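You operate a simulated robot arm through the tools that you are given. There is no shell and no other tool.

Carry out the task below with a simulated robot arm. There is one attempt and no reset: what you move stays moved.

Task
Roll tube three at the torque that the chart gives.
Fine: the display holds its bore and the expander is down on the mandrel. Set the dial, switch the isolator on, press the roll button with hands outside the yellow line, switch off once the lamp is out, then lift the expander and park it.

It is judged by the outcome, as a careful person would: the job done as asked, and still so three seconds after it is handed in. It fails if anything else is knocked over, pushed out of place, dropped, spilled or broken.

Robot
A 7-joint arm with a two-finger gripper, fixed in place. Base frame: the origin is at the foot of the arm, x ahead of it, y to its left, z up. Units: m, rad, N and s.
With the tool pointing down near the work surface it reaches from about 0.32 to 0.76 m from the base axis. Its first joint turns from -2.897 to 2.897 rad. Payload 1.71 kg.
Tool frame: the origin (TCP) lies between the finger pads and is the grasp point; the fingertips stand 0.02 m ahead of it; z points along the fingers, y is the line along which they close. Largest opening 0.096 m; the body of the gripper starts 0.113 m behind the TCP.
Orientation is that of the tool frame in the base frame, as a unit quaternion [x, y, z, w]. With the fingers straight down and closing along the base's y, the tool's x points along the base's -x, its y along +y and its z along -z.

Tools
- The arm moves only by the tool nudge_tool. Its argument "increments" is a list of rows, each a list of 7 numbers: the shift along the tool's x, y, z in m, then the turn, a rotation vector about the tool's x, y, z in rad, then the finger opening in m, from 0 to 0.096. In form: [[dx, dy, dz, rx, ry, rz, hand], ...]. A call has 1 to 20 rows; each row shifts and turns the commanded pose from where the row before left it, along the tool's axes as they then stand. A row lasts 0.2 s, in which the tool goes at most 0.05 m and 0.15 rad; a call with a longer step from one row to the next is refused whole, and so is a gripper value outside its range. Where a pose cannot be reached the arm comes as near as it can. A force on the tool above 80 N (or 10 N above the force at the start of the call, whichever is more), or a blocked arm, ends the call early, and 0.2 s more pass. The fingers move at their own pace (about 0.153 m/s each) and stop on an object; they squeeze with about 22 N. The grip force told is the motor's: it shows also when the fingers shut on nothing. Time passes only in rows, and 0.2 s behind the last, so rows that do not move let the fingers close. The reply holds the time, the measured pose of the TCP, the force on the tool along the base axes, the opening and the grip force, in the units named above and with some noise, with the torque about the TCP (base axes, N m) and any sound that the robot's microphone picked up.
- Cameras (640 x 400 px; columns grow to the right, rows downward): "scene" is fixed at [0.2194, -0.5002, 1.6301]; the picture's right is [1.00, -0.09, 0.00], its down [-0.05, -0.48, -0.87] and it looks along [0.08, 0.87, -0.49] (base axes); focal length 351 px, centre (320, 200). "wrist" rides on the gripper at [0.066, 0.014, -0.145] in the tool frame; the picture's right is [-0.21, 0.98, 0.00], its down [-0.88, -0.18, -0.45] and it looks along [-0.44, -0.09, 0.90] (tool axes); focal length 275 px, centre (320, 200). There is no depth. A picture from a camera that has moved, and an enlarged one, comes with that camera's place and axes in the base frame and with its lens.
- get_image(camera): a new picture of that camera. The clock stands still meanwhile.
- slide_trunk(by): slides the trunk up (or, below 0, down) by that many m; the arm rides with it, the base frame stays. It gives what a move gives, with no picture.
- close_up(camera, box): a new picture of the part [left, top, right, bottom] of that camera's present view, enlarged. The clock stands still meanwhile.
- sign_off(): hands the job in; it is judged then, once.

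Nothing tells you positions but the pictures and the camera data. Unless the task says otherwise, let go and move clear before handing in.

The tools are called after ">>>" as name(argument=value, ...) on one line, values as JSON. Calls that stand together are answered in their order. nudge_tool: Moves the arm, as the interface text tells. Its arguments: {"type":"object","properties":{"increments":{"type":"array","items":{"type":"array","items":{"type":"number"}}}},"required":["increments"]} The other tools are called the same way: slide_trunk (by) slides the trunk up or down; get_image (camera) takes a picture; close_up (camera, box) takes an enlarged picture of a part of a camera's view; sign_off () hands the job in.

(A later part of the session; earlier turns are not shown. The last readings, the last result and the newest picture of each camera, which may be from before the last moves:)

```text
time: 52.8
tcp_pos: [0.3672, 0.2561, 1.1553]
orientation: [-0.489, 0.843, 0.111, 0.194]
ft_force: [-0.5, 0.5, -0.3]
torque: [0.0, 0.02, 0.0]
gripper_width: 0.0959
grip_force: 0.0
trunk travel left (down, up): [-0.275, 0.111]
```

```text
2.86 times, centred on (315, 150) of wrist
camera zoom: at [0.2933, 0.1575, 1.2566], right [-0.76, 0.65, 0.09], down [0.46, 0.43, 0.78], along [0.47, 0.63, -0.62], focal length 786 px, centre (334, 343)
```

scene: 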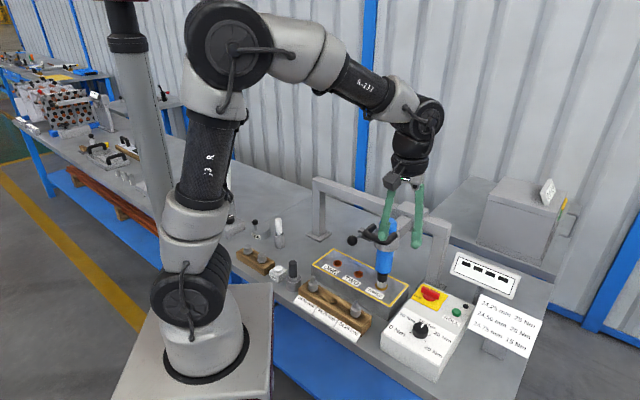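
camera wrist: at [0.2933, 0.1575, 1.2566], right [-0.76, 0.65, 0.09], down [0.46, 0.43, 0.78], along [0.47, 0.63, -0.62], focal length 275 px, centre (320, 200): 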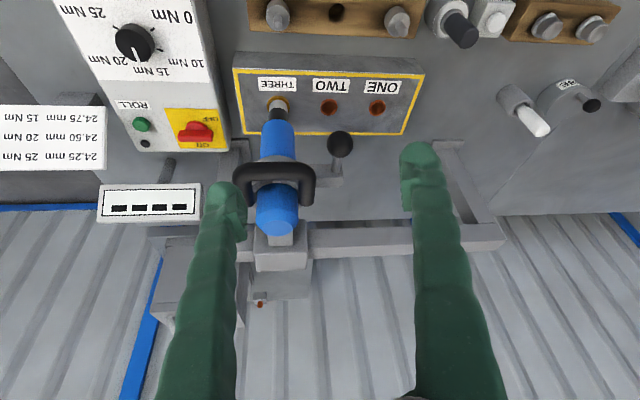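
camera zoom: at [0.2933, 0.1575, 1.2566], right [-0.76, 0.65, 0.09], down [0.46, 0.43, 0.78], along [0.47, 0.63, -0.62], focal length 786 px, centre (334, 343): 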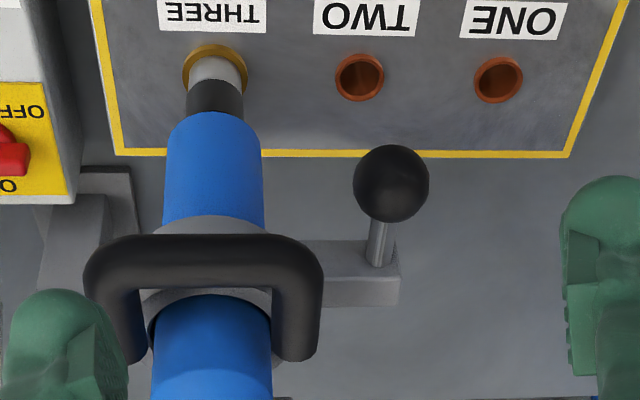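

I now have the geometry: the handle's front bar is centred at (0.4565, 0.301, 1.045), about 21 mm thick, running along the 135° direction; the blue body's axis is at (0.504, 0.348); the collar top is at about z 1.027. I straighten the wrist and turn to +45° so the fingers can close across that bar from above.

>>> nudge_tool(increments=[[0, 0, 0, 0, 0.15, 0, 0.08], [0, 0, 0, 0, 0.15, 0, 0.08], [0, 0, 0, 0, 0.15, 0, 0.08], [0, 0, 0, 0, 0, 0.141, 0.08], [0, 0, 0, 0, 0, 0.141, 0.08], [0, 0, 0, 0, 0, 0.141, 0.08], [0, 0, 0, 0, 0, 0.141, 0.08], [0, 0, 0, 0, 0, 0.141, 0.08], [0, 0, 0, 0, 0, 0.141, 0.08], [0, 0, 0, 0, 0, 0.141, 0.08], [0, 0, 0, 0, 0, 0.141, 0.08], [0, 0, 0, 0, 0, 0.141, 0.08], [0, 0, 0, 0, 0, 0.141, 0.08], [0, 0, 0, 0, 0, 0.141, 0.08], [0, 0, 0, 0, 0, 0.141, 0.08], [0, 0, 0, 0, 0, 0.141, 0.08], [0, 0, 0, 0, 0, 0, 0.08]])

>>> get_image(camera="wrist")

>>> get_image(camera="scene")

```text
time: 56.4
tcp_pos: [0.3665, 0.2563, 1.1559]
orientation: [0.382, 0.924, 0.001, 0.001]
ft_force: [0.4, 0.4, 0.4]
torque: [0.0, 0.0, 0.01]
gripper_width: 0.08
grip_force: 0.1
trunk travel left (down, up): [-0.275, 0.111]
```

```text
taken
camera wrist: at [0.3292, 0.3128, 1.3004], right [0.84, 0.55, 0.0], down [0.49, -0.75, 0.45], along [0.24, -0.37, -0.9], focal length 275 px, centre (320, 200)
```

wrist: 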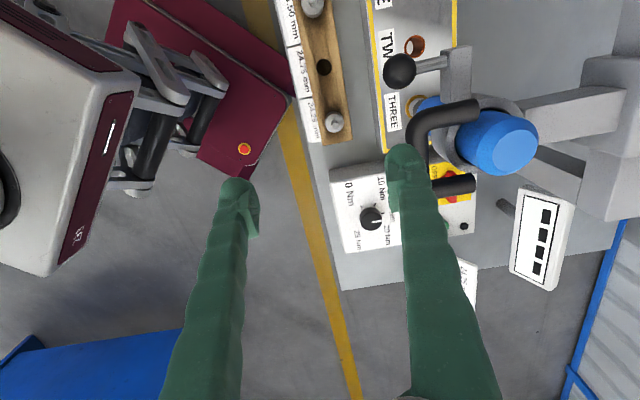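

```text
taken
```

scene: 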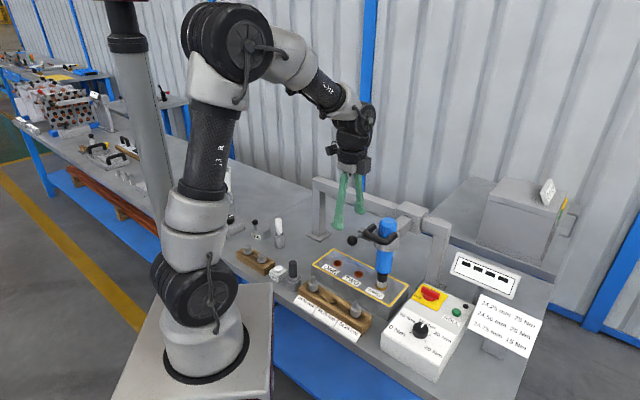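

I move above the handle bar and check alignment.

>>> nudge_tool(increments=[[-0.0107, 0.0317, 0, 0, 0, 0, 0.06], [-0.0107, 0.0317, 0, 0, 0, 0, 0.05], [-0.0107, 0.0317, 0, 0, 0, 0, 0.04], [0, 0, 0, 0, 0, 0, 0.04]])

>>> get_image(camera="wrist")

>>> close_up(camera="wrist", box=[250, 60, 410, 200])

```text
time: 57.4
tcp_pos: [0.457, 0.3005, 1.1566]
orientation: [0.382, 0.924, 0.001, 0.0]
ft_force: [-0.1, -0.5, 0.1]
torque: [0.01, -0.04, 0.03]
gripper_width: 0.0401
grip_force: 0.0
trunk travel left (down, up): [-0.275, 0.111]
```

```text
taken
camera wrist: at [0.4189, 0.3565, 1.3009], right [0.84, 0.55, 0.0], down [0.49, -0.75, 0.44], along [0.25, -0.37, -0.9], focal length 275 px, centre (320, 200)
```

wrist: 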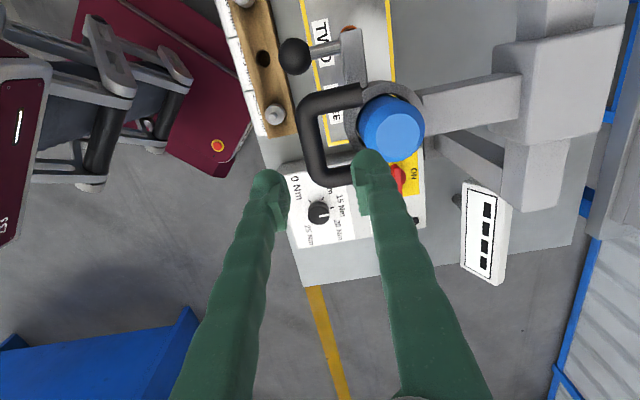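

```text
2.86 times, centred on (330, 130) of wrist
camera zoom: at [0.4189, 0.3565, 1.3009], right [0.84, 0.55, 0.0], down [0.49, -0.75, 0.44], along [0.25, -0.37, -0.9], focal length 786 px, centre (291, 400)
```

zoom: 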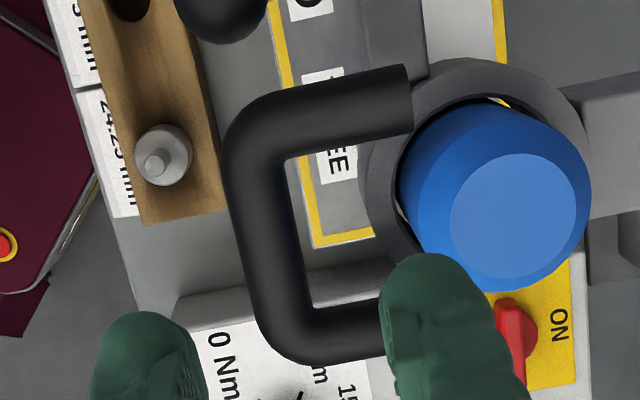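

The overhead view, combined with the earlier ones, puts the bar's centreline at about (0.450, 0.294) and z≈1.055, with the collar rim about 35 mm behind it. I shift 10 mm toward the operator and descend around the bar.

>>> nudge_tool(increments=[[0.0004, -0.01, 0.01, 0, 0, 0, 0.042], [0, 0, 0.03, 0, 0, 0, 0.042], [0, 0, 0.02, 0, 0, 0, 0.042], [0, 0, 0, 0, 0, 0, 0.042]])

>>> get_image(camera="wrist")

>>> close_up(camera="scene", box=[330, 170, 430, 270])

```text
time: 58.4
tcp_pos: [0.4526, 0.2938, 1.0938]
orientation: [0.382, 0.924, 0.001, 0.001]
ft_force: [1.1, 0.4, 0.0]
torque: [-0.04, 0.04, -0.04]
gripper_width: 0.0418
grip_force: 0.0
trunk travel left (down, up): [-0.275, 0.111]
```

```text
taken
camera wrist: at [0.4147, 0.3493, 1.2393], right [0.84, 0.55, 0.0], down [0.49, -0.75, 0.44], along [0.24, -0.37, -0.9], focal length 275 px, centre (320, 200)
```

wrist: 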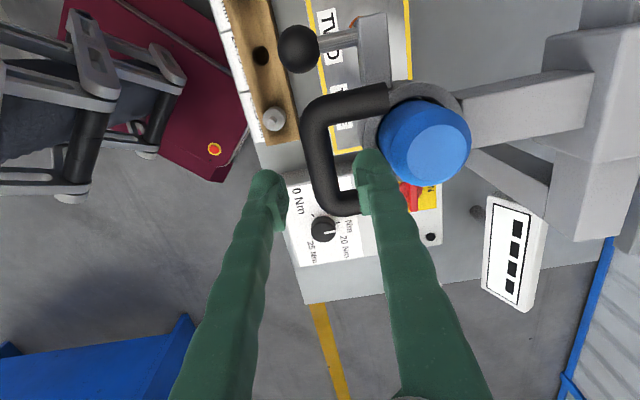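

```text
4.00 times, centred on (380, 220) of scene
camera zoom: at [0.2194, -0.5002, 1.6301], right [1.0, -0.09, 0.0], down [-0.05, -0.48, -0.87], along [0.08, 0.87, -0.49], focal length 1404 px, centre (80, 120)
```

zoom: 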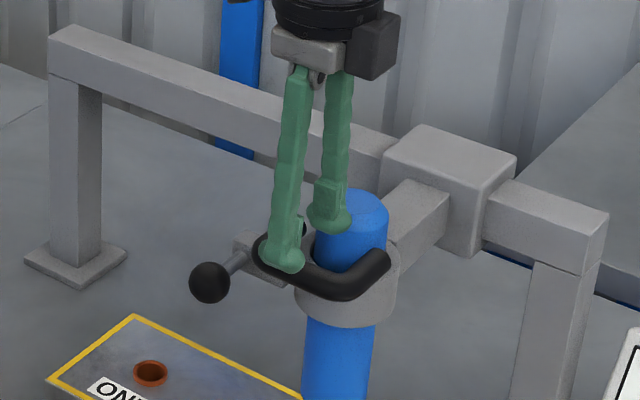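

The bar lies centred between the fingers. I descend the last 35 mm.

>>> nudge_tool(increments=[[0, 0, 0.02, 0, 0, 0, 0.042], [0, 0, 0.01, 0, 0, 0, 0.042], [0, 0, 0.005, 0, 0, 0, 0.042], [0, 0, 0, 0, 0, 0, 0.042]])

>>> get_image(camera="wrist")

>>> close_up(camera="scene", box=[340, 190, 420, 260])

```text
time: 59.4
tcp_pos: [0.4523, 0.2942, 1.0623]
orientation: [0.381, 0.924, 0.001, 0.001]
ft_force: [0.1, -0.1, 0.4]
torque: [0.03, -0.01, 0.02]
gripper_width: 0.0419
grip_force: 0.0
trunk travel left (down, up): [-0.275, 0.111]
```

```text
taken
camera wrist: at [0.4128, 0.35, 1.2064], right [0.84, 0.55, 0.0], down [0.49, -0.75, 0.44], along [0.24, -0.37, -0.9], focal length 275 px, centre (320, 200)
```

wrist: 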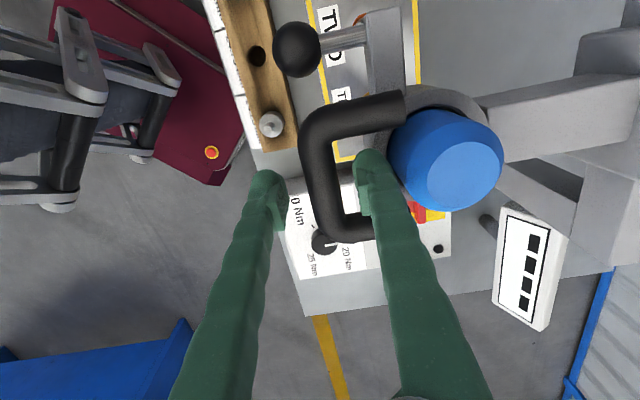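

```text
5.71 times, centred on (380, 225) of scene
camera zoom: at [0.2194, -0.5002, 1.6301], right [1.0, -0.09, 0.0], down [-0.05, -0.48, -0.87], along [0.08, 0.87, -0.49], focal length 2006 px, centre (-23, 57)
```

zoom: 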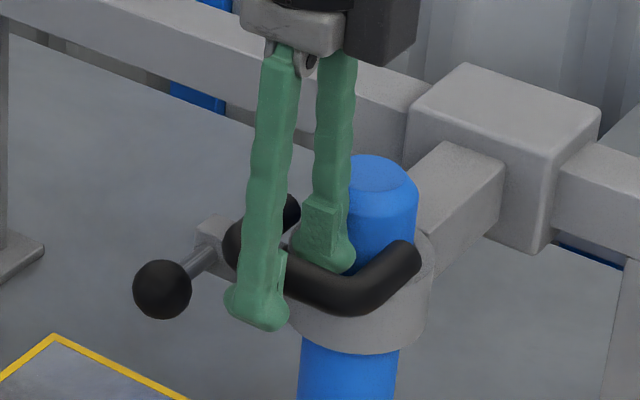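

The fingers straddle the bar. I close on it gently and watch the force.

>>> nudge_tool(increments=[[0, 0, 0, 0, 0, 0, 0.025], [0, 0, 0, 0, 0, 0, 0.01], [0, 0, 0, 0, 0, 0, 0.01]])

>>> close_up(camera="scene", box=[340, 190, 420, 260])

```text
time: 60.2
tcp_pos: [0.4516, 0.2944, 1.0617]
orientation: [0.382, 0.924, 0.001, 0.001]
ft_force: [7.2, 6.7, 2.4]
torque: [0.16, -0.08, -0.46]
gripper_width: 0.0183
grip_force: 34.9
trunk travel left (down, up): [-0.275, 0.111]
```

```text
5.71 times, centred on (380, 225) of scene
camera zoom: at [0.2194, -0.5002, 1.6301], right [1.0, -0.09, 0.0], down [-0.05, -0.48, -0.87], along [0.08, 0.87, -0.49], focal length 2006 px, centre (-23, 57)
```

zoom: 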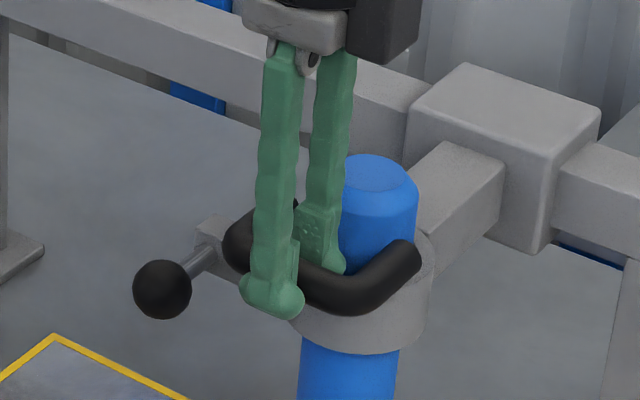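

Gripped on the bar (18 mm). Now a gentle test lift of 10 mm, watching force and the expander.

>>> nudge_tool(increments=[[0, 0.001, -0.002, 0, 0, 0, 0.01], [0, 0, -0.003, 0, 0, 0, 0.01], [0, 0, -0.003, 0, 0, 0, 0.01], [0, 0, -0.002, 0, 0, 0, 0.01]])

>>> close_up(camera="scene", box=[330, 190, 430, 310])

```text
time: 61.2
tcp_pos: [0.4504, 0.2966, 1.0726]
orientation: [0.382, 0.924, 0.0, 0.0]
ft_force: [8.8, 4.8, -4.4]
torque: [0.14, 0.02, -0.5]
gripper_width: 0.0182
grip_force: 34.3
trunk travel left (down, up): [-0.275, 0.111]
```

```text
3.33 times, centred on (380, 250) of scene
camera zoom: at [0.2194, -0.5002, 1.6301], right [1.0, -0.09, 0.0], down [-0.05, -0.48, -0.87], along [0.08, 0.87, -0.49], focal length 1170 px, centre (120, 33)
```

zoom: 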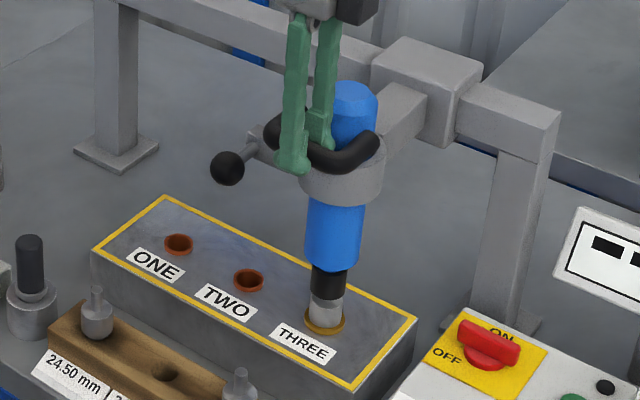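

The expander rises easily with the handle (a few newtons), sliding through the collar. I lift further in steps and watch.

>>> nudge_tool(increments=[[0, 0, -0.008, 0, 0, 0, 0.01], [0, 0, -0.008, 0, 0, 0, 0.01], [0, 0, -0.008, 0, 0, 0, 0.01], [0, 0, -0.008, 0, 0, 0, 0.01], [0, 0, 0, 0, 0, 0, 0.01]])

>>> close_up(camera="scene", box=[330, 190, 430, 310])

>>> get_image(camera="wrist")

```text
time: 62.4
tcp_pos: [0.4514, 0.2956, 1.1044]
orientation: [0.38, 0.925, 0.0, -0.001]
ft_force: [7.6, 6.8, -1.6]
torque: [0.06, -0.06, -0.43]
gripper_width: 0.0182
grip_force: 34.8
trunk travel left (down, up): [-0.275, 0.111]
```

```text
3.33 times, centred on (380, 250) of scene
camera zoom: at [0.2194, -0.5002, 1.6301], right [1.0, -0.09, 0.0], down [-0.05, -0.48, -0.87], along [0.08, 0.87, -0.49], focal length 1170 px, centre (120, 33)
```

zoom: 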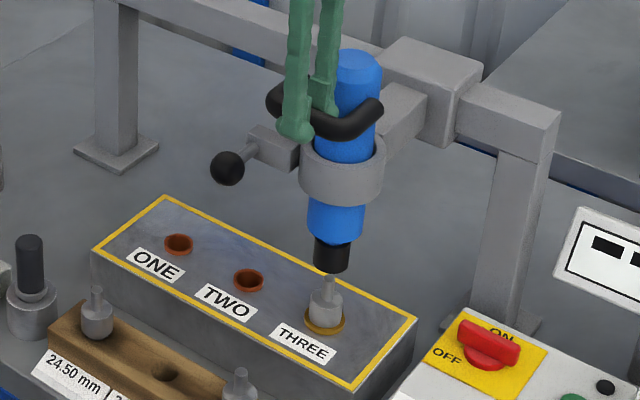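

```text
taken
camera wrist: at [0.4137, 0.3515, 1.249], right [0.84, 0.55, 0.0], down [0.49, -0.75, 0.44], along [0.25, -0.37, -0.9], focal length 275 px, centre (320, 200)
```

wrist: 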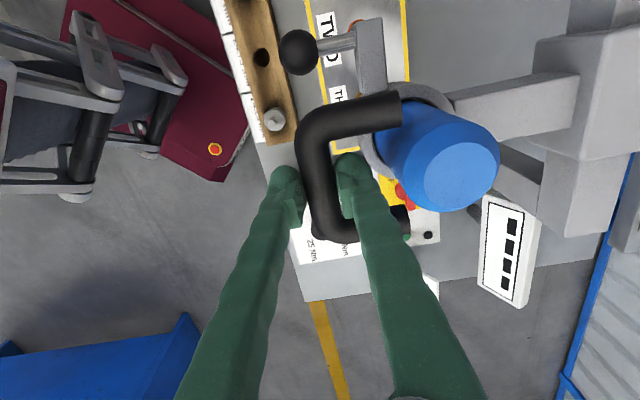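

The expander has lifted clear of the mandrel, which stays in the tube. I keep raising in small steps to look for an upper stop or catch.

>>> nudge_tool(increments=[[0, 0, -0.006, 0, 0, 0, 0.01], [0, 0, -0.006, 0, 0, 0, 0.01], [0, 0, -0.006, 0, 0, 0, 0.01], [0, 0, 0, 0, 0, 0, 0.01]])

>>> close_up(camera="scene", box=[330, 170, 430, 290])

```text
time: 63.4
tcp_pos: [0.4509, 0.2955, 1.1196]
orientation: [0.382, 0.924, 0.0, -0.001]
ft_force: [8.9, 6.5, -4.2]
torque: [0.17, -0.01, -0.45]
gripper_width: 0.0183
grip_force: 35.4
trunk travel left (down, up): [-0.275, 0.111]
```

```text
3.33 times, centred on (380, 230) of scene
camera zoom: at [0.2194, -0.5002, 1.6301], right [1.0, -0.09, 0.0], down [-0.05, -0.48, -0.87], along [0.08, 0.87, -0.49], focal length 1170 px, centre (120, 100)
```

zoom: 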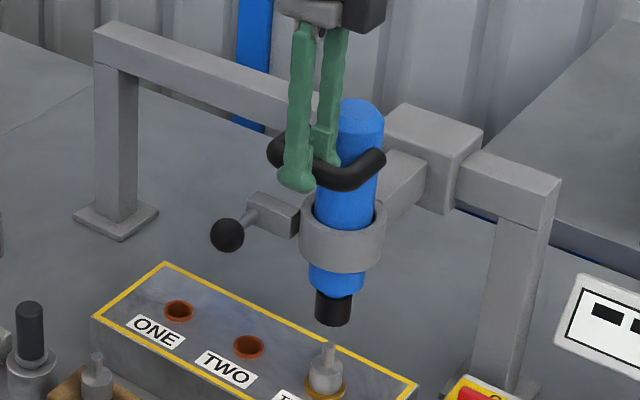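

Still rising freely. I continue upward.

>>> nudge_tool(increments=[[0, 0, -0.005, 0, 0, 0, 0.01], [0, 0, -0.005, 0, 0, 0, 0.01], [0, 0, -0.005, 0, 0, 0, 0.01], [0, 0, -0.005, 0, 0, 0, 0.01], [0, 0, 0, 0, 0, 0, 0.01]])

>>> close_up(camera="scene", box=[330, 170, 430, 290])

>>> get_image(camera="wrist")

```text
time: 64.6
tcp_pos: [0.4512, 0.2936, 1.1423]
orientation: [0.381, 0.925, 0.001, 0.001]
ft_force: [-0.9, 0.0, -0.3]
torque: [0.01, 0.0, -0.01]
gripper_width: 0.0099
grip_force: 0.0
trunk travel left (down, up): [-0.275, 0.111]
```

```text
3.33 times, centred on (380, 230) of scene
camera zoom: at [0.2194, -0.5002, 1.6301], right [1.0, -0.09, 0.0], down [-0.05, -0.48, -0.87], along [0.08, 0.87, -0.49], focal length 1170 px, centre (120, 100)
```

zoom: 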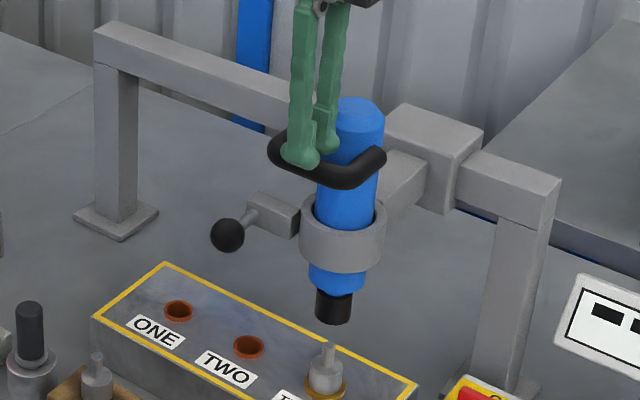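

```text
taken
camera wrist: at [0.4128, 0.3502, 1.2873], right [0.84, 0.55, 0.0], down [0.49, -0.75, 0.44], along [0.25, -0.37, -0.9], focal length 275 px, centre (320, 200)
```

wrist: 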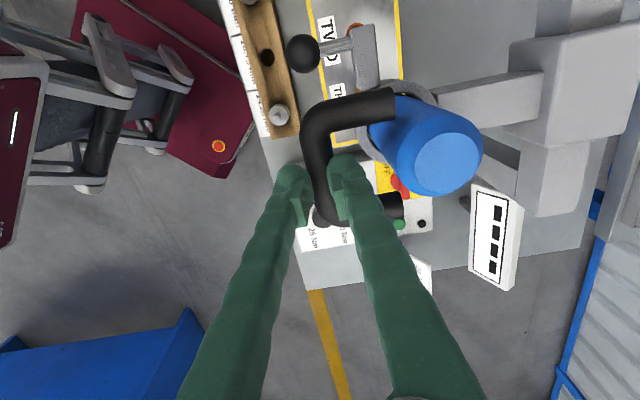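

The expander reached an upper stop at about 58 mm of lift, and the fingers then slid off the top of the bar; it seems to be staying up. I hold still, rise slightly clear and check whether it sinks.

>>> nudge_tool(increments=[[0, 0, -0.02, 0, 0, 0, 0.02], [0, 0, -0.02, 0, 0, 0, 0.042], [0, 0, 0, 0, 0, 0, 0.042], [0, 0, 0, 0, 0, 0, 0.042], [0, 0, 0, 0, 0, 0, 0.042], [0, 0, 0, 0, 0, 0, 0.042]])

>>> close_up(camera="scene", box=[330, 170, 430, 290])

>>> get_image(camera="wrist")

```text
time: 66.0
tcp_pos: [0.4515, 0.2954, 1.1825]
orientation: [0.381, 0.924, 0.001, 0.0]
ft_force: [0.0, 0.0, 0.2]
torque: [0.01, -0.02, -0.02]
gripper_width: 0.0422
grip_force: 0.1
trunk travel left (down, up): [-0.275, 0.111]
```

```text
3.33 times, centred on (380, 230) of scene
camera zoom: at [0.2194, -0.5002, 1.6301], right [1.0, -0.09, 0.0], down [-0.05, -0.48, -0.87], along [0.08, 0.87, -0.49], focal length 1170 px, centre (120, 100)
```

zoom: 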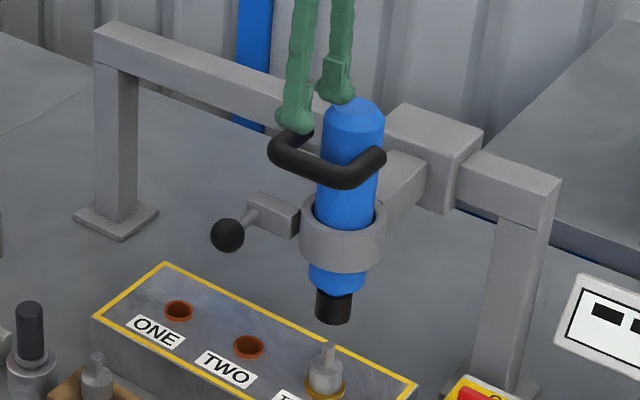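

```text
taken
camera wrist: at [0.4141, 0.3507, 1.3264], right [0.84, 0.55, 0.0], down [0.49, -0.75, 0.44], along [0.24, -0.37, -0.9], focal length 275 px, centre (320, 200)
```

wrist: 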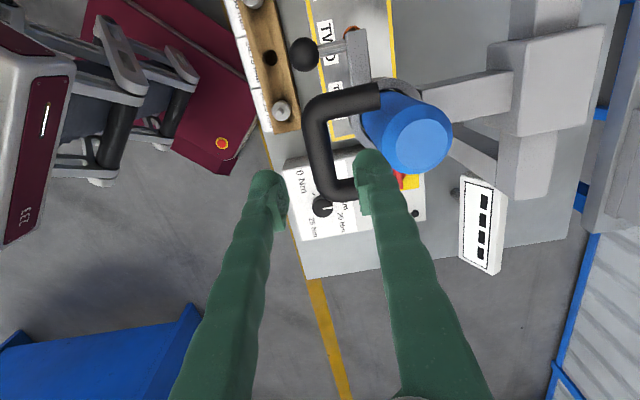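

The expander stays up by itself at its top stop, free of the mandrel. Before deciding what "park" needs, I inspect the ball lever and lug from the left side, which I have not yet seen.

>>> nudge_tool(increments=[[0.0425, 0.0055, 0, 0, 0, 0, 0.06], [0.0425, 0.0055, 0, 0, 0, 0, 0.096], [0.0425, 0.0055, 0, 0, 0, 0, 0.096], [0.0425, 0.0055, 0, 0, 0, 0, 0.096], [0, 0, 0.04, 0, 0, 0, 0.096], [0, 0, 0.04, 0, 0, 0, 0.096], [0, 0, 0, 0, -0.15, 0, 0.096], [0, 0, 0, 0, -0.15, 0, 0.096], [0, 0, 0, 0, -0.15, 0, 0.096], [0, 0, 0, 0, -0.15, 0, 0.096], [0, 0, 0, 0, 0, 0, 0.096]])

>>> get_image(camera="wrist")

>>> get_image(camera="scene")

```text
time: 68.4
tcp_pos: [0.3448, 0.4303, 1.1027]
orientation: [0.365, 0.883, -0.112, 0.274]
ft_force: [0.7, -0.6, -0.3]
torque: [0.03, 0.02, 0.01]
gripper_width: 0.0957
grip_force: 0.2
trunk travel left (down, up): [-0.275, 0.111]
```

```text
taken
camera wrist: at [0.258, 0.5359, 1.1848], right [0.81, 0.57, 0.12], down [0.2, -0.46, 0.86], along [0.55, -0.68, -0.49], focal length 275 px, centre (320, 200)
```

wrist: 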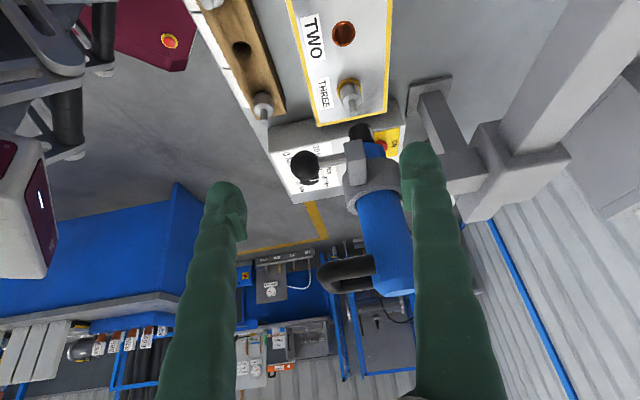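

```text
taken
```

scene: 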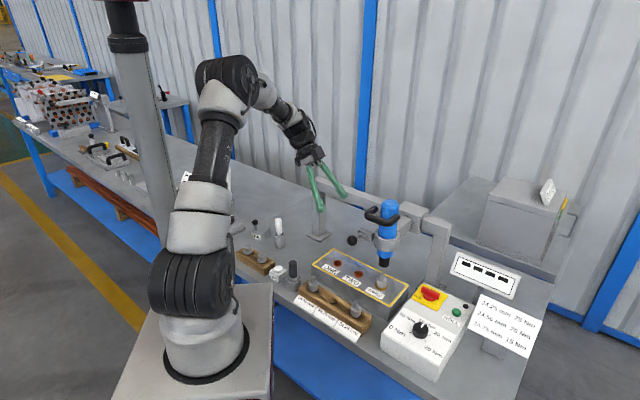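

>>> close_up(camera="wrist", box=[270, 110, 420, 220])

>>> close_up(camera="wrist", box=[300, 180, 430, 310])

>>> close_up(camera="scene", box=[330, 180, 430, 280])

```text
3.64 times, centred on (345, 165) of wrist
camera zoom: at [0.258, 0.5359, 1.1848], right [0.81, 0.57, 0.12], down [0.2, -0.46, 0.86], along [0.55, -0.68, -0.49], focal length 1001 px, centre (229, 327)
```

zoom: 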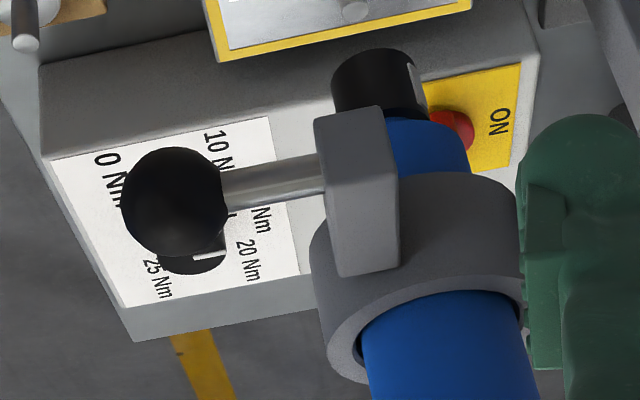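

```text
3.08 times, centred on (365, 245) of wrist
camera zoom: at [0.258, 0.5359, 1.1848], right [0.81, 0.57, 0.12], down [0.2, -0.46, 0.86], along [0.55, -0.68, -0.49], focal length 847 px, centre (182, 62)
```

zoom: 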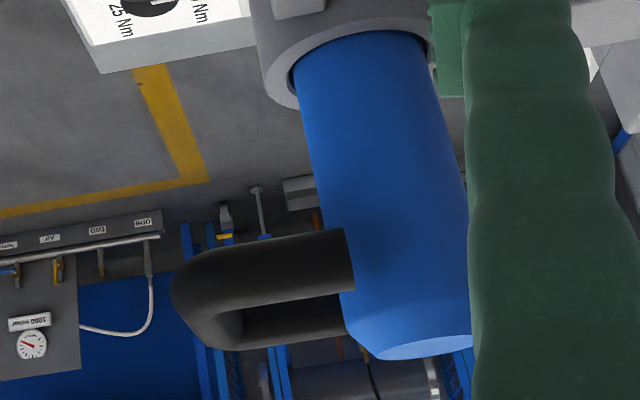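

```text
4.00 times, centred on (380, 230) of scene
camera zoom: at [0.2194, -0.5002, 1.6301], right [1.0, -0.09, 0.0], down [-0.05, -0.48, -0.87], along [0.08, 0.87, -0.49], focal length 1404 px, centre (80, 80)
```

zoom: 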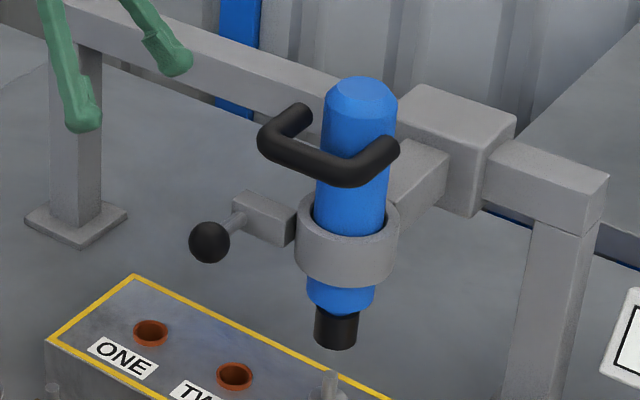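

I see no label on the lug; its rod and ball could be a lock lever for parking. The expander holds at the top on its own, so I can test the lever with light touches. I straighten the tool, close the fingers and move above the ball (about 0.396, 0.346).

>>> nudge_tool(increments=[[0, 0, 0, 0, 0.15, 0, 0.05], [0, 0, 0, 0, 0.15, 0, 0.0], [0, 0, 0, 0, 0.15, 0, 0.0], [0, 0, 0, 0, 0.15, 0, 0.0], [-0.0318, -0.0078, 0, 0, 0, 0, 0.0], [-0.0318, -0.0078, 0, 0, 0, 0, 0.0], [-0.0318, -0.0078, 0, 0, 0, 0, 0.0], [0, 0, 0, 0, 0, 0, 0.0]])

>>> get_image(camera="wrist")

>>> close_up(camera="scene", box=[320, 180, 420, 280])

```text
time: 70.2
tcp_pos: [0.3987, 0.3469, 1.102]
orientation: [0.381, 0.924, 0.001, 0.0]
ft_force: [-0.5, 0.3, 0.0]
torque: [0.0, -0.03, 0.03]
gripper_width: 0.0
grip_force: 21.7
trunk travel left (down, up): [-0.275, 0.111]
```

```text
taken
camera wrist: at [0.3598, 0.4032, 1.2461], right [0.84, 0.55, 0.0], down [0.49, -0.75, 0.44], along [0.24, -0.37, -0.9], focal length 275 px, centre (320, 200)
```

wrist: 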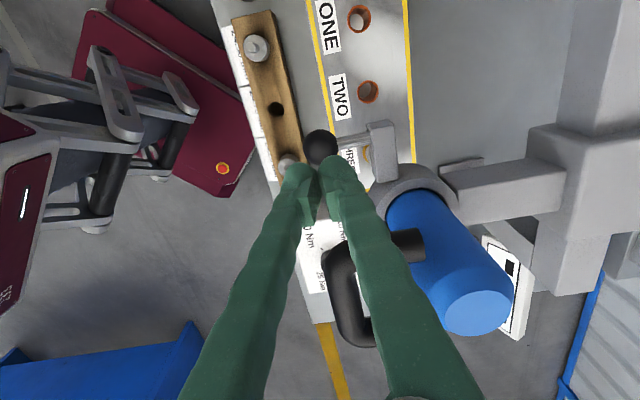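

```text
4.00 times, centred on (370, 230) of scene
camera zoom: at [0.2194, -0.5002, 1.6301], right [1.0, -0.09, 0.0], down [-0.05, -0.48, -0.87], along [0.08, 0.87, -0.49], focal length 1404 px, centre (120, 80)
```

zoom: 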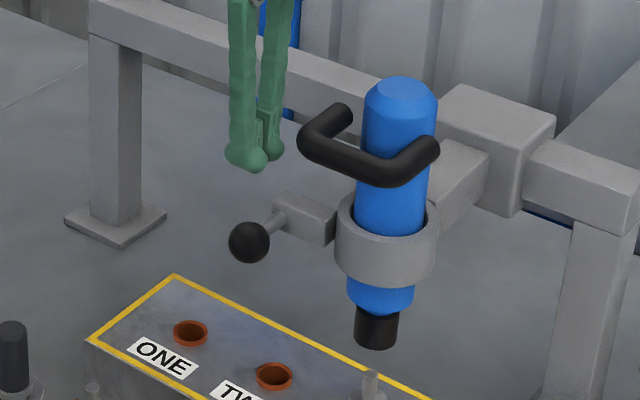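

The ball is directly below the fingertips. I lower to just above it and then touch it very lightly from above.

>>> nudge_tool(increments=[[0.0028, -0.0014, 0.02, 0, 0, 0, 0.0], [0, 0, 0.02, 0, 0, 0, 0.0], [0, 0, 0.008, 0, 0, 0, 0.0], [0, 0, 0.002, 0, 0, 0, 0.0], [0, 0, 0.002, 0, 0, 0, 0.0]])

>>> close_up(camera="scene", box=[330, 190, 420, 270])

```text
time: 71.4
tcp_pos: [0.3925, 0.3467, 1.049]
orientation: [0.381, 0.925, 0.001, 0.0]
ft_force: [-0.3, -0.6, 1.0]
torque: [-0.03, 0.0, 0.0]
gripper_width: 0.0
grip_force: 22.3
trunk travel left (down, up): [-0.275, 0.111]
```

```text
5.00 times, centred on (375, 230) of scene
camera zoom: at [0.2194, -0.5002, 1.6301], right [1.0, -0.09, 0.0], down [-0.05, -0.48, -0.87], along [0.08, 0.87, -0.49], focal length 1755 px, centre (45, 50)
```

zoom: 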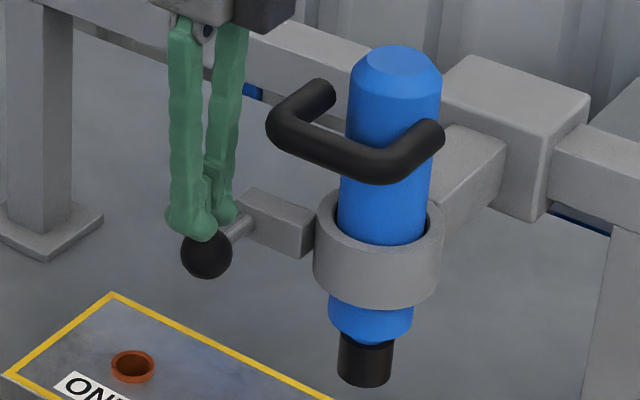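

>>> nudge_tool(increments=[[0, 0, 0.002, 0, 0, 0, 0.0], [0, 0, 0.002, 0, 0, 0, 0.0]])

>>> close_up(camera="scene", box=[330, 190, 420, 270])

```text
time: 72.0
tcp_pos: [0.3932, 0.3477, 1.0451]
orientation: [0.381, 0.925, 0.001, 0.0]
ft_force: [0.4, -0.1, 1.0]
torque: [0.0, -0.05, -0.02]
gripper_width: 0.0
grip_force: 22.0
trunk travel left (down, up): [-0.275, 0.111]
```

```text
5.00 times, centred on (375, 230) of scene
camera zoom: at [0.2194, -0.5002, 1.6301], right [1.0, -0.09, 0.0], down [-0.05, -0.48, -0.87], along [0.08, 0.87, -0.49], focal length 1755 px, centre (45, 50)
```

zoom: 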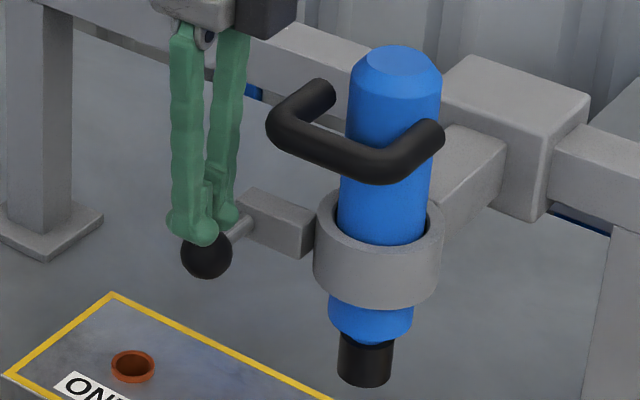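

>>> nudge_tool(increments=[[0, 0, 0.002, 0, 0, 0, 0.0], [0, 0, 0.001, 0, 0, 0, 0.0]])

>>> close_up(camera="scene", box=[330, 190, 420, 270])

```text
time: 72.6
tcp_pos: [0.3936, 0.3474, 1.0448]
orientation: [0.382, 0.924, 0.003, 0.001]
ft_force: [1.5, -1.6, 23.0]
torque: [0.0, -0.16, -0.04]
gripper_width: 0.0001
grip_force: 21.8
trunk travel left (down, up): [-0.275, 0.111]
```

```text
5.00 times, centred on (375, 230) of scene
camera zoom: at [0.2194, -0.5002, 1.6301], right [1.0, -0.09, 0.0], down [-0.05, -0.48, -0.87], along [0.08, 0.87, -0.49], focal length 1755 px, centre (45, 50)
```

zoom: 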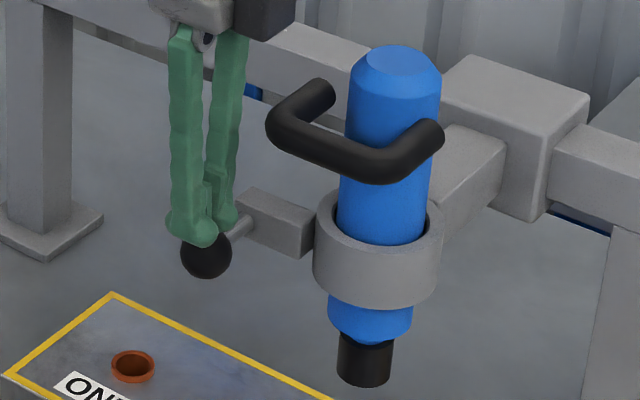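

The ball is rigid downward (23 N with no motion), so it doesn't hinge down. I back off, and will instead take a light grip on the ball to feel which way, if any, it moves.

>>> nudge_tool(increments=[[0, 0, -0.01, 0, 0, 0, 0.0], [0, 0, -0.03, 0, 0, 0, 0.0], [0.02, 0, -0.04, 0, 0, 0, 0.0], [0.02, 0, -0.04, 0, 0, -0.143, 0.0], [0, 0, 0, 0, 0, -0.143, 0.0], [0, 0, 0, 0, 0, -0.143, 0.0], [0, 0, 0, 0, 0, -0.143, 0.0], [0, 0, 0, 0, 0, -0.143, 0.0], [0, 0, 0, 0, 0, -0.143, 0.0], [0, 0, 0, 0, 0, -0.143, 0.0], [0, 0, 0, 0, 0, -0.143, 0.0], [0, 0, 0, 0, 0, -0.143, 0.02], [0, 0, 0, 0, 0, -0.143, 0.042], [0, 0, 0, 0, 0, -0.141, 0.042], [0, 0, 0, 0, 0, 0, 0.042]])

>>> get_image(camera="wrist")

>>> get_image(camera="scene")

```text
time: 75.8
tcp_pos: [0.364, 0.3753, 1.1621]
orientation: [-0.384, 0.923, 0.0, 0.001]
ft_force: [0.0, -0.2, -0.6]
torque: [0.02, 0.01, 0.02]
gripper_width: 0.0416
grip_force: 0.1
trunk travel left (down, up): [-0.275, 0.111]
```

```text
taken
camera wrist: at [0.3082, 0.3384, 1.3072], right [-0.55, 0.84, 0.0], down [0.75, 0.49, 0.45], along [0.37, 0.24, -0.9], focal length 275 px, centre (320, 200)
```

wrist: 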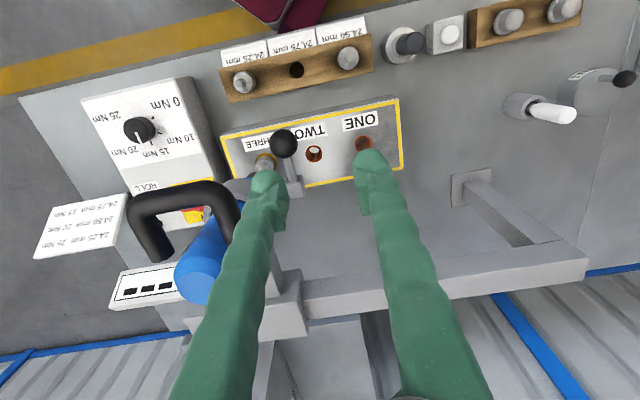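

```text
taken
```

scene: 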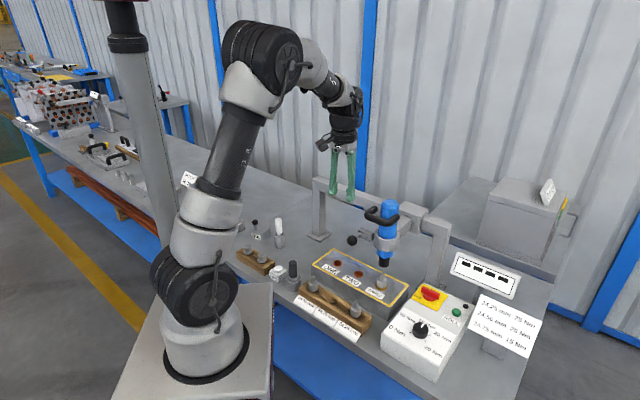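

I tilt the tool so the hand stays clear of the raised handle, and slide down along its axis toward the ball, stopping short to check.

>>> nudge_tool(increments=[[0, 0, 0, 0.15, 0, 0, 0.046], [0, 0, 0, 0.15, 0, 0, 0.046], [-0.003, 0.0047, 0.03, 0, 0, 0, 0.046], [0, 0, 0.04, 0, 0, 0, 0.046], [0, 0, 0.035, 0, 0, 0, 0.046], [0, 0, 0, 0, 0, 0, 0.046]])

>>> get_image(camera="wrist")

>>> close_up(camera="scene", box=[320, 180, 420, 280])

```text
time: 77.2
tcp_pos: [0.3853, 0.3598, 1.0613]
orientation: [-0.379, 0.913, -0.138, 0.058]
ft_force: [-0.3, -0.6, -0.3]
torque: [-0.01, -0.01, -0.02]
gripper_width: 0.046
grip_force: 0.1
trunk travel left (down, up): [-0.275, 0.111]
```

```text
taken
camera wrist: at [0.299, 0.3524, 1.195], right [-0.52, 0.81, -0.29], down [0.65, 0.59, 0.48], along [0.56, 0.06, -0.83], focal length 275 px, centre (320, 200)
```

wrist: 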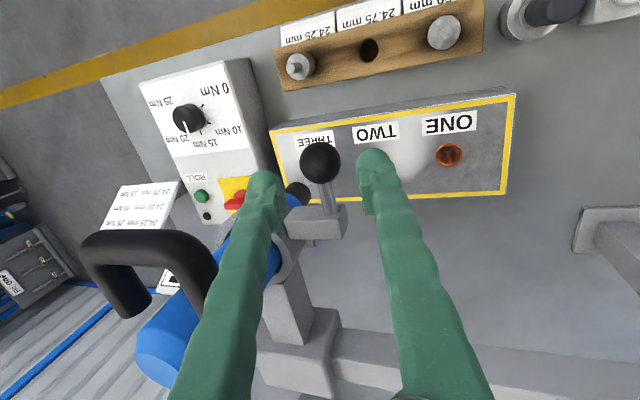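

```text
4.00 times, centred on (370, 230) of scene
camera zoom: at [0.2194, -0.5002, 1.6301], right [1.0, -0.09, 0.0], down [-0.05, -0.48, -0.87], along [0.08, 0.87, -0.49], focal length 1404 px, centre (120, 80)
```

zoom: 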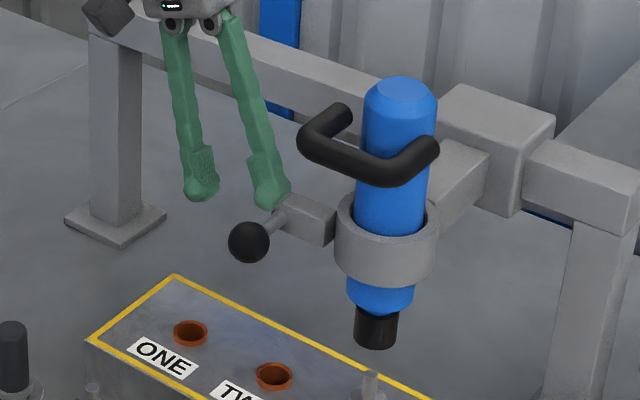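

The ball is centred between the fingers. I advance the last 40 mm and close on it lightly.

>>> nudge_tool(increments=[[0.001, 0, 0.02, 0, 0, 0, 0.046], [0, 0, 0.015, 0, 0, 0, 0.046], [0, 0, 0.005, 0, 0, 0, 0.046], [0, 0, 0, 0, 0, 0, 0.046]])

>>> get_image(camera="wrist")

>>> close_up(camera="scene", box=[320, 180, 420, 280])

```text
time: 78.2
tcp_pos: [0.3921, 0.3506, 1.0221]
orientation: [-0.379, 0.913, -0.138, 0.058]
ft_force: [-0.1, -0.5, -0.2]
torque: [-0.04, 0.01, 0.0]
gripper_width: 0.0462
grip_force: 0.0
trunk travel left (down, up): [-0.275, 0.111]
```

```text
taken
camera wrist: at [0.3059, 0.3438, 1.1565], right [-0.52, 0.81, -0.29], down [0.65, 0.59, 0.48], along [0.56, 0.06, -0.83], focal length 275 px, centre (320, 200)
```

wrist: 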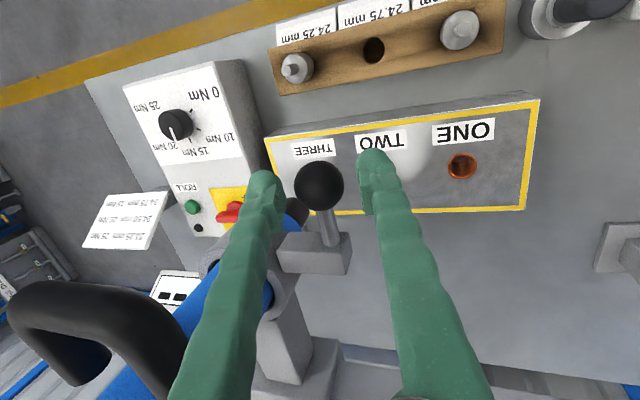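

```text
4.00 times, centred on (370, 230) of scene
camera zoom: at [0.2194, -0.5002, 1.6301], right [1.0, -0.09, 0.0], down [-0.05, -0.48, -0.87], along [0.08, 0.87, -0.49], focal length 1404 px, centre (120, 80)
```

zoom: 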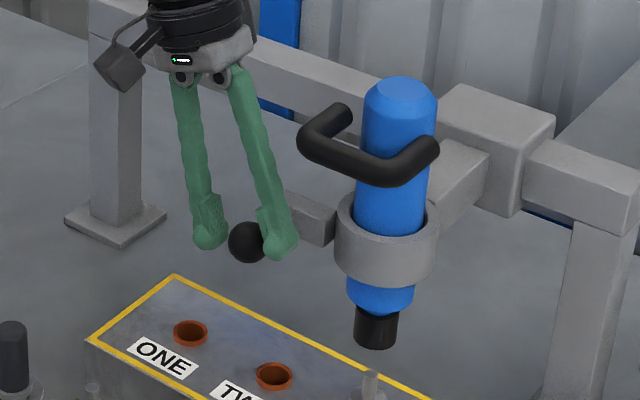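

The fingers straddle the ball. I close on it.

>>> nudge_tool(increments=[[0, 0, 0, 0, 0, 0, 0.034], [0, 0, 0, 0, 0, 0, 0.02], [0, 0, 0, 0, 0, 0, 0.02]])

>>> close_up(camera="scene", box=[320, 180, 420, 280])

```text
time: 79.0
tcp_pos: [0.3923, 0.35, 1.0233]
orientation: [-0.378, 0.914, -0.137, 0.058]
ft_force: [1.7, -2.2, 1.6]
torque: [-0.09, -0.04, -0.02]
gripper_width: 0.0308
grip_force: 34.6
trunk travel left (down, up): [-0.275, 0.111]
```

```text
4.00 times, centred on (370, 230) of scene
camera zoom: at [0.2194, -0.5002, 1.6301], right [1.0, -0.09, 0.0], down [-0.05, -0.48, -0.87], along [0.08, 0.87, -0.49], focal length 1404 px, centre (120, 80)
```

zoom: 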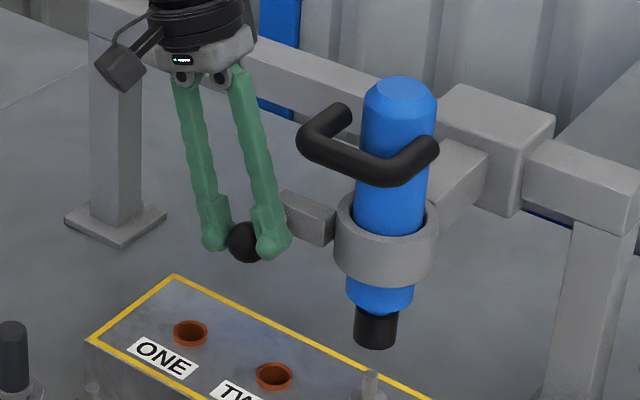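

Light grip on the ball (31 mm). I test a 3 mm push inward, then return.

>>> nudge_tool(increments=[[-0.0015, 0, 0, 0, 0, 0, 0.02], [-0.0015, 0, 0, 0, 0, 0, 0.02]])

```text
time: 79.6
tcp_pos: [0.3932, 0.3502, 1.0227]
orientation: [-0.379, 0.913, -0.139, 0.056]
ft_force: [-9.2, -9.5, 2.4]
torque: [0.16, -0.18, 0.13]
gripper_width: 0.031
grip_force: 34.4
trunk travel left (down, up): [-0.275, 0.111]
```

Rigid inward (13 N for under 1 mm). I return and test a 3 mm pull outward.

>>> nudge_tool(increments=[[0.003, 0, 0, 0, 0, 0, 0.02], [0.0015, 0, 0, 0, 0, 0, 0.02], [0.0015, 0, 0, 0, 0, 0, 0.02]])

```text
time: 80.4
tcp_pos: [0.3944, 0.35, 1.0225]
orientation: [-0.38, 0.913, -0.137, 0.059]
ft_force: [9.5, 4.5, -8.7]
torque: [0.01, -0.05, -0.07]
gripper_width: 0.0308
grip_force: 35.7
trunk travel left (down, up): [-0.275, 0.111]
```

Also rigid outward. I return to neutral and test a 3 mm upward motion.

>>> nudge_tool(increments=[[-0.003, 0, 0, 0, 0, 0, 0.02], [0, -0.00045, -0.00143, 0, 0, 0, 0.02], [0, -0.00045, -0.00143, 0, 0, 0, 0.02]])

```text
time: 81.2
tcp_pos: [0.3919, 0.3507, 1.0269]
orientation: [-0.379, 0.913, -0.139, 0.057]
ft_force: [-1.1, -0.7, -9.1]
torque: [-0.06, 0.09, 0.0]
gripper_width: 0.0303
grip_force: 35.7
trunk travel left (down, up): [-0.275, 0.111]
```

The TCP rose about 4 mm with 9 N resistance; I check whether the ball moved or the fingers slipped on it.

>>> close_up(camera="scene", box=[320, 180, 420, 280])

>>> close_up(camera="wrist", box=[240, 120, 400, 280])

```text
4.00 times, centred on (370, 230) of scene
camera zoom: at [0.2194, -0.5002, 1.6301], right [1.0, -0.09, 0.0], down [-0.05, -0.48, -0.87], along [0.08, 0.87, -0.49], focal length 1404 px, centre (120, 80)
```

zoom: 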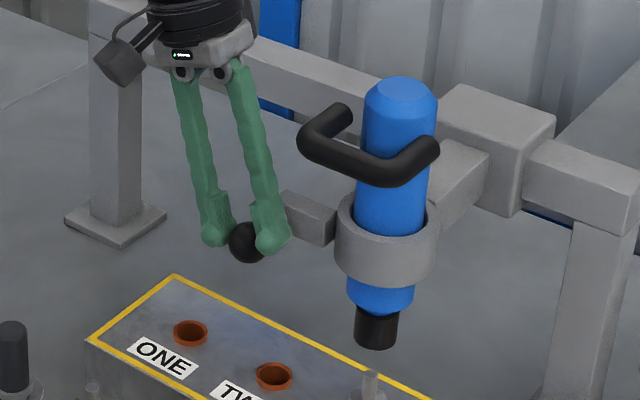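

```text
2.50 times, centred on (320, 200) of wrist
camera zoom: at [0.3061, 0.344, 1.1605], right [-0.52, 0.81, -0.29], down [0.65, 0.59, 0.48], along [0.56, 0.06, -0.83], focal length 688 px, centre (320, 200)
```

zoom: 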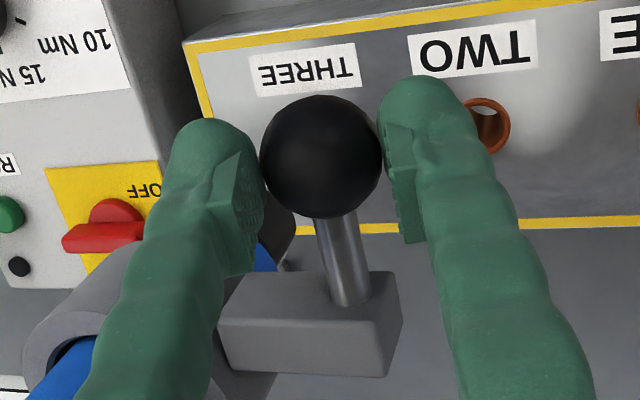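

The ball has not moved; the fingers slipped. I return and test ±3 mm sideways.

>>> nudge_tool(increments=[[0, 0.0009, 0.0029, 0, 0, 0, 0.02], [0, 0, 0.001, 0, 0, 0, 0.02], [0, 0.0015, 0, 0, 0, 0, 0.02], [0, 0.0015, 0, 0, 0, 0, 0.02]])

```text
time: 82.2
tcp_pos: [0.3917, 0.3524, 1.018]
orientation: [-0.38, 0.913, -0.138, 0.057]
ft_force: [5.2, -1.3, 11.3]
torque: [-0.4, 0.25, -0.12]
gripper_width: 0.0304
grip_force: 34.4
trunk travel left (down, up): [-0.275, 0.111]
```

>>> nudge_tool(increments=[[0, 0.0015, 0, 0, 0, 0, 0.02], [0, 0.0015, 0, 0, 0, 0, 0.02], [0, 0, 0, 0, 0, 0, 0.02]])

>>> close_up(camera="scene", box=[320, 180, 420, 280])

```text
time: 83.0
tcp_pos: [0.3884, 0.3554, 1.019]
orientation: [-0.379, 0.913, -0.137, 0.057]
ft_force: [4.9, -0.2, 4.8]
torque: [0.11, -0.16, 0.01]
gripper_width: 0.0302
grip_force: 35.5
trunk travel left (down, up): [-0.275, 0.111]
```

```text
4.00 times, centred on (370, 230) of scene
camera zoom: at [0.2194, -0.5002, 1.6301], right [1.0, -0.09, 0.0], down [-0.05, -0.48, -0.87], along [0.08, 0.87, -0.49], focal length 1404 px, centre (120, 80)
```

zoom: 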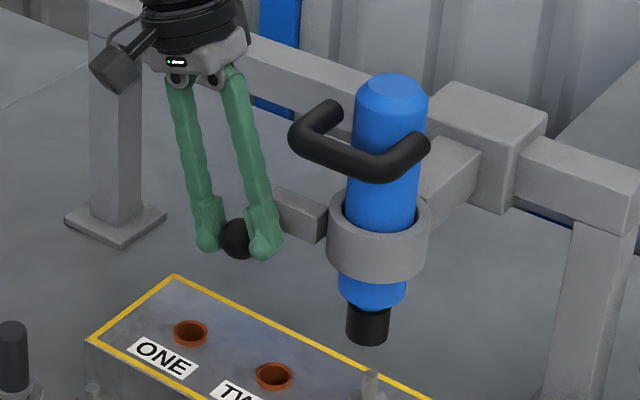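

Now it is clear: the ball is a push-knob for the carriage – sideways motion slid the whole carriage along the rail. So parking means sliding the raised expander along the rail, off the tube plate, to the free bay at the left end. I slide it left in steps, keeping the grip on the ball.

>>> nudge_tool(increments=[[0, 0.0096, -0.003, 0, 0, 0, 0.02], [0, 0.0096, -0.003, 0, 0, 0, 0.02], [0, 0.0096, -0.003, 0, 0, 0, 0.02], [0, 0.0096, -0.003, 0, 0, 0, 0.02], [0, 0, 0, 0, 0, 0, 0.02]])

>>> get_image(camera="scene")

>>> close_up(camera="scene", box=[300, 170, 430, 300])

```text
time: 84.2
tcp_pos: [0.3615, 0.3838, 1.0191]
orientation: [-0.38, 0.913, -0.138, 0.056]
ft_force: [1.7, 2.9, -14.4]
torque: [0.35, -0.15, 0.1]
gripper_width: 0.0302
grip_force: 35.2
trunk travel left (down, up): [-0.275, 0.111]
```

```text
taken
```

scene: 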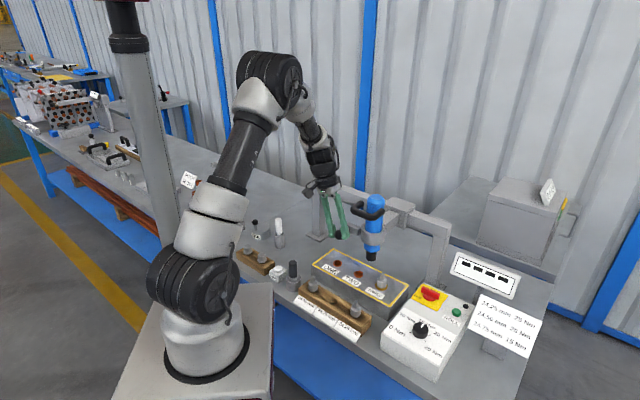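

```text
3.08 times, centred on (365, 235) of scene
camera zoom: at [0.2194, -0.5002, 1.6301], right [1.0, -0.09, 0.0], down [-0.05, -0.48, -0.87], along [0.08, 0.87, -0.49], focal length 1080 px, centre (182, 92)
```

zoom: 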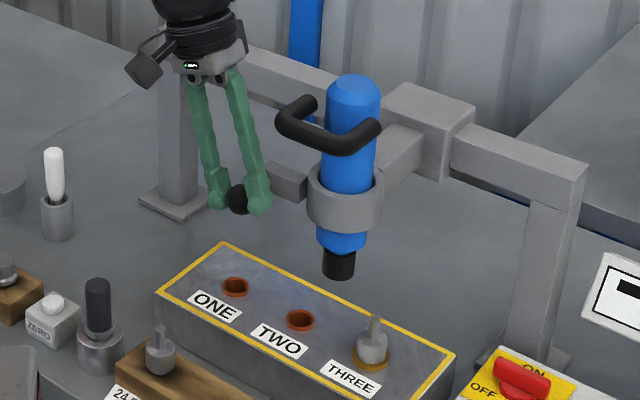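

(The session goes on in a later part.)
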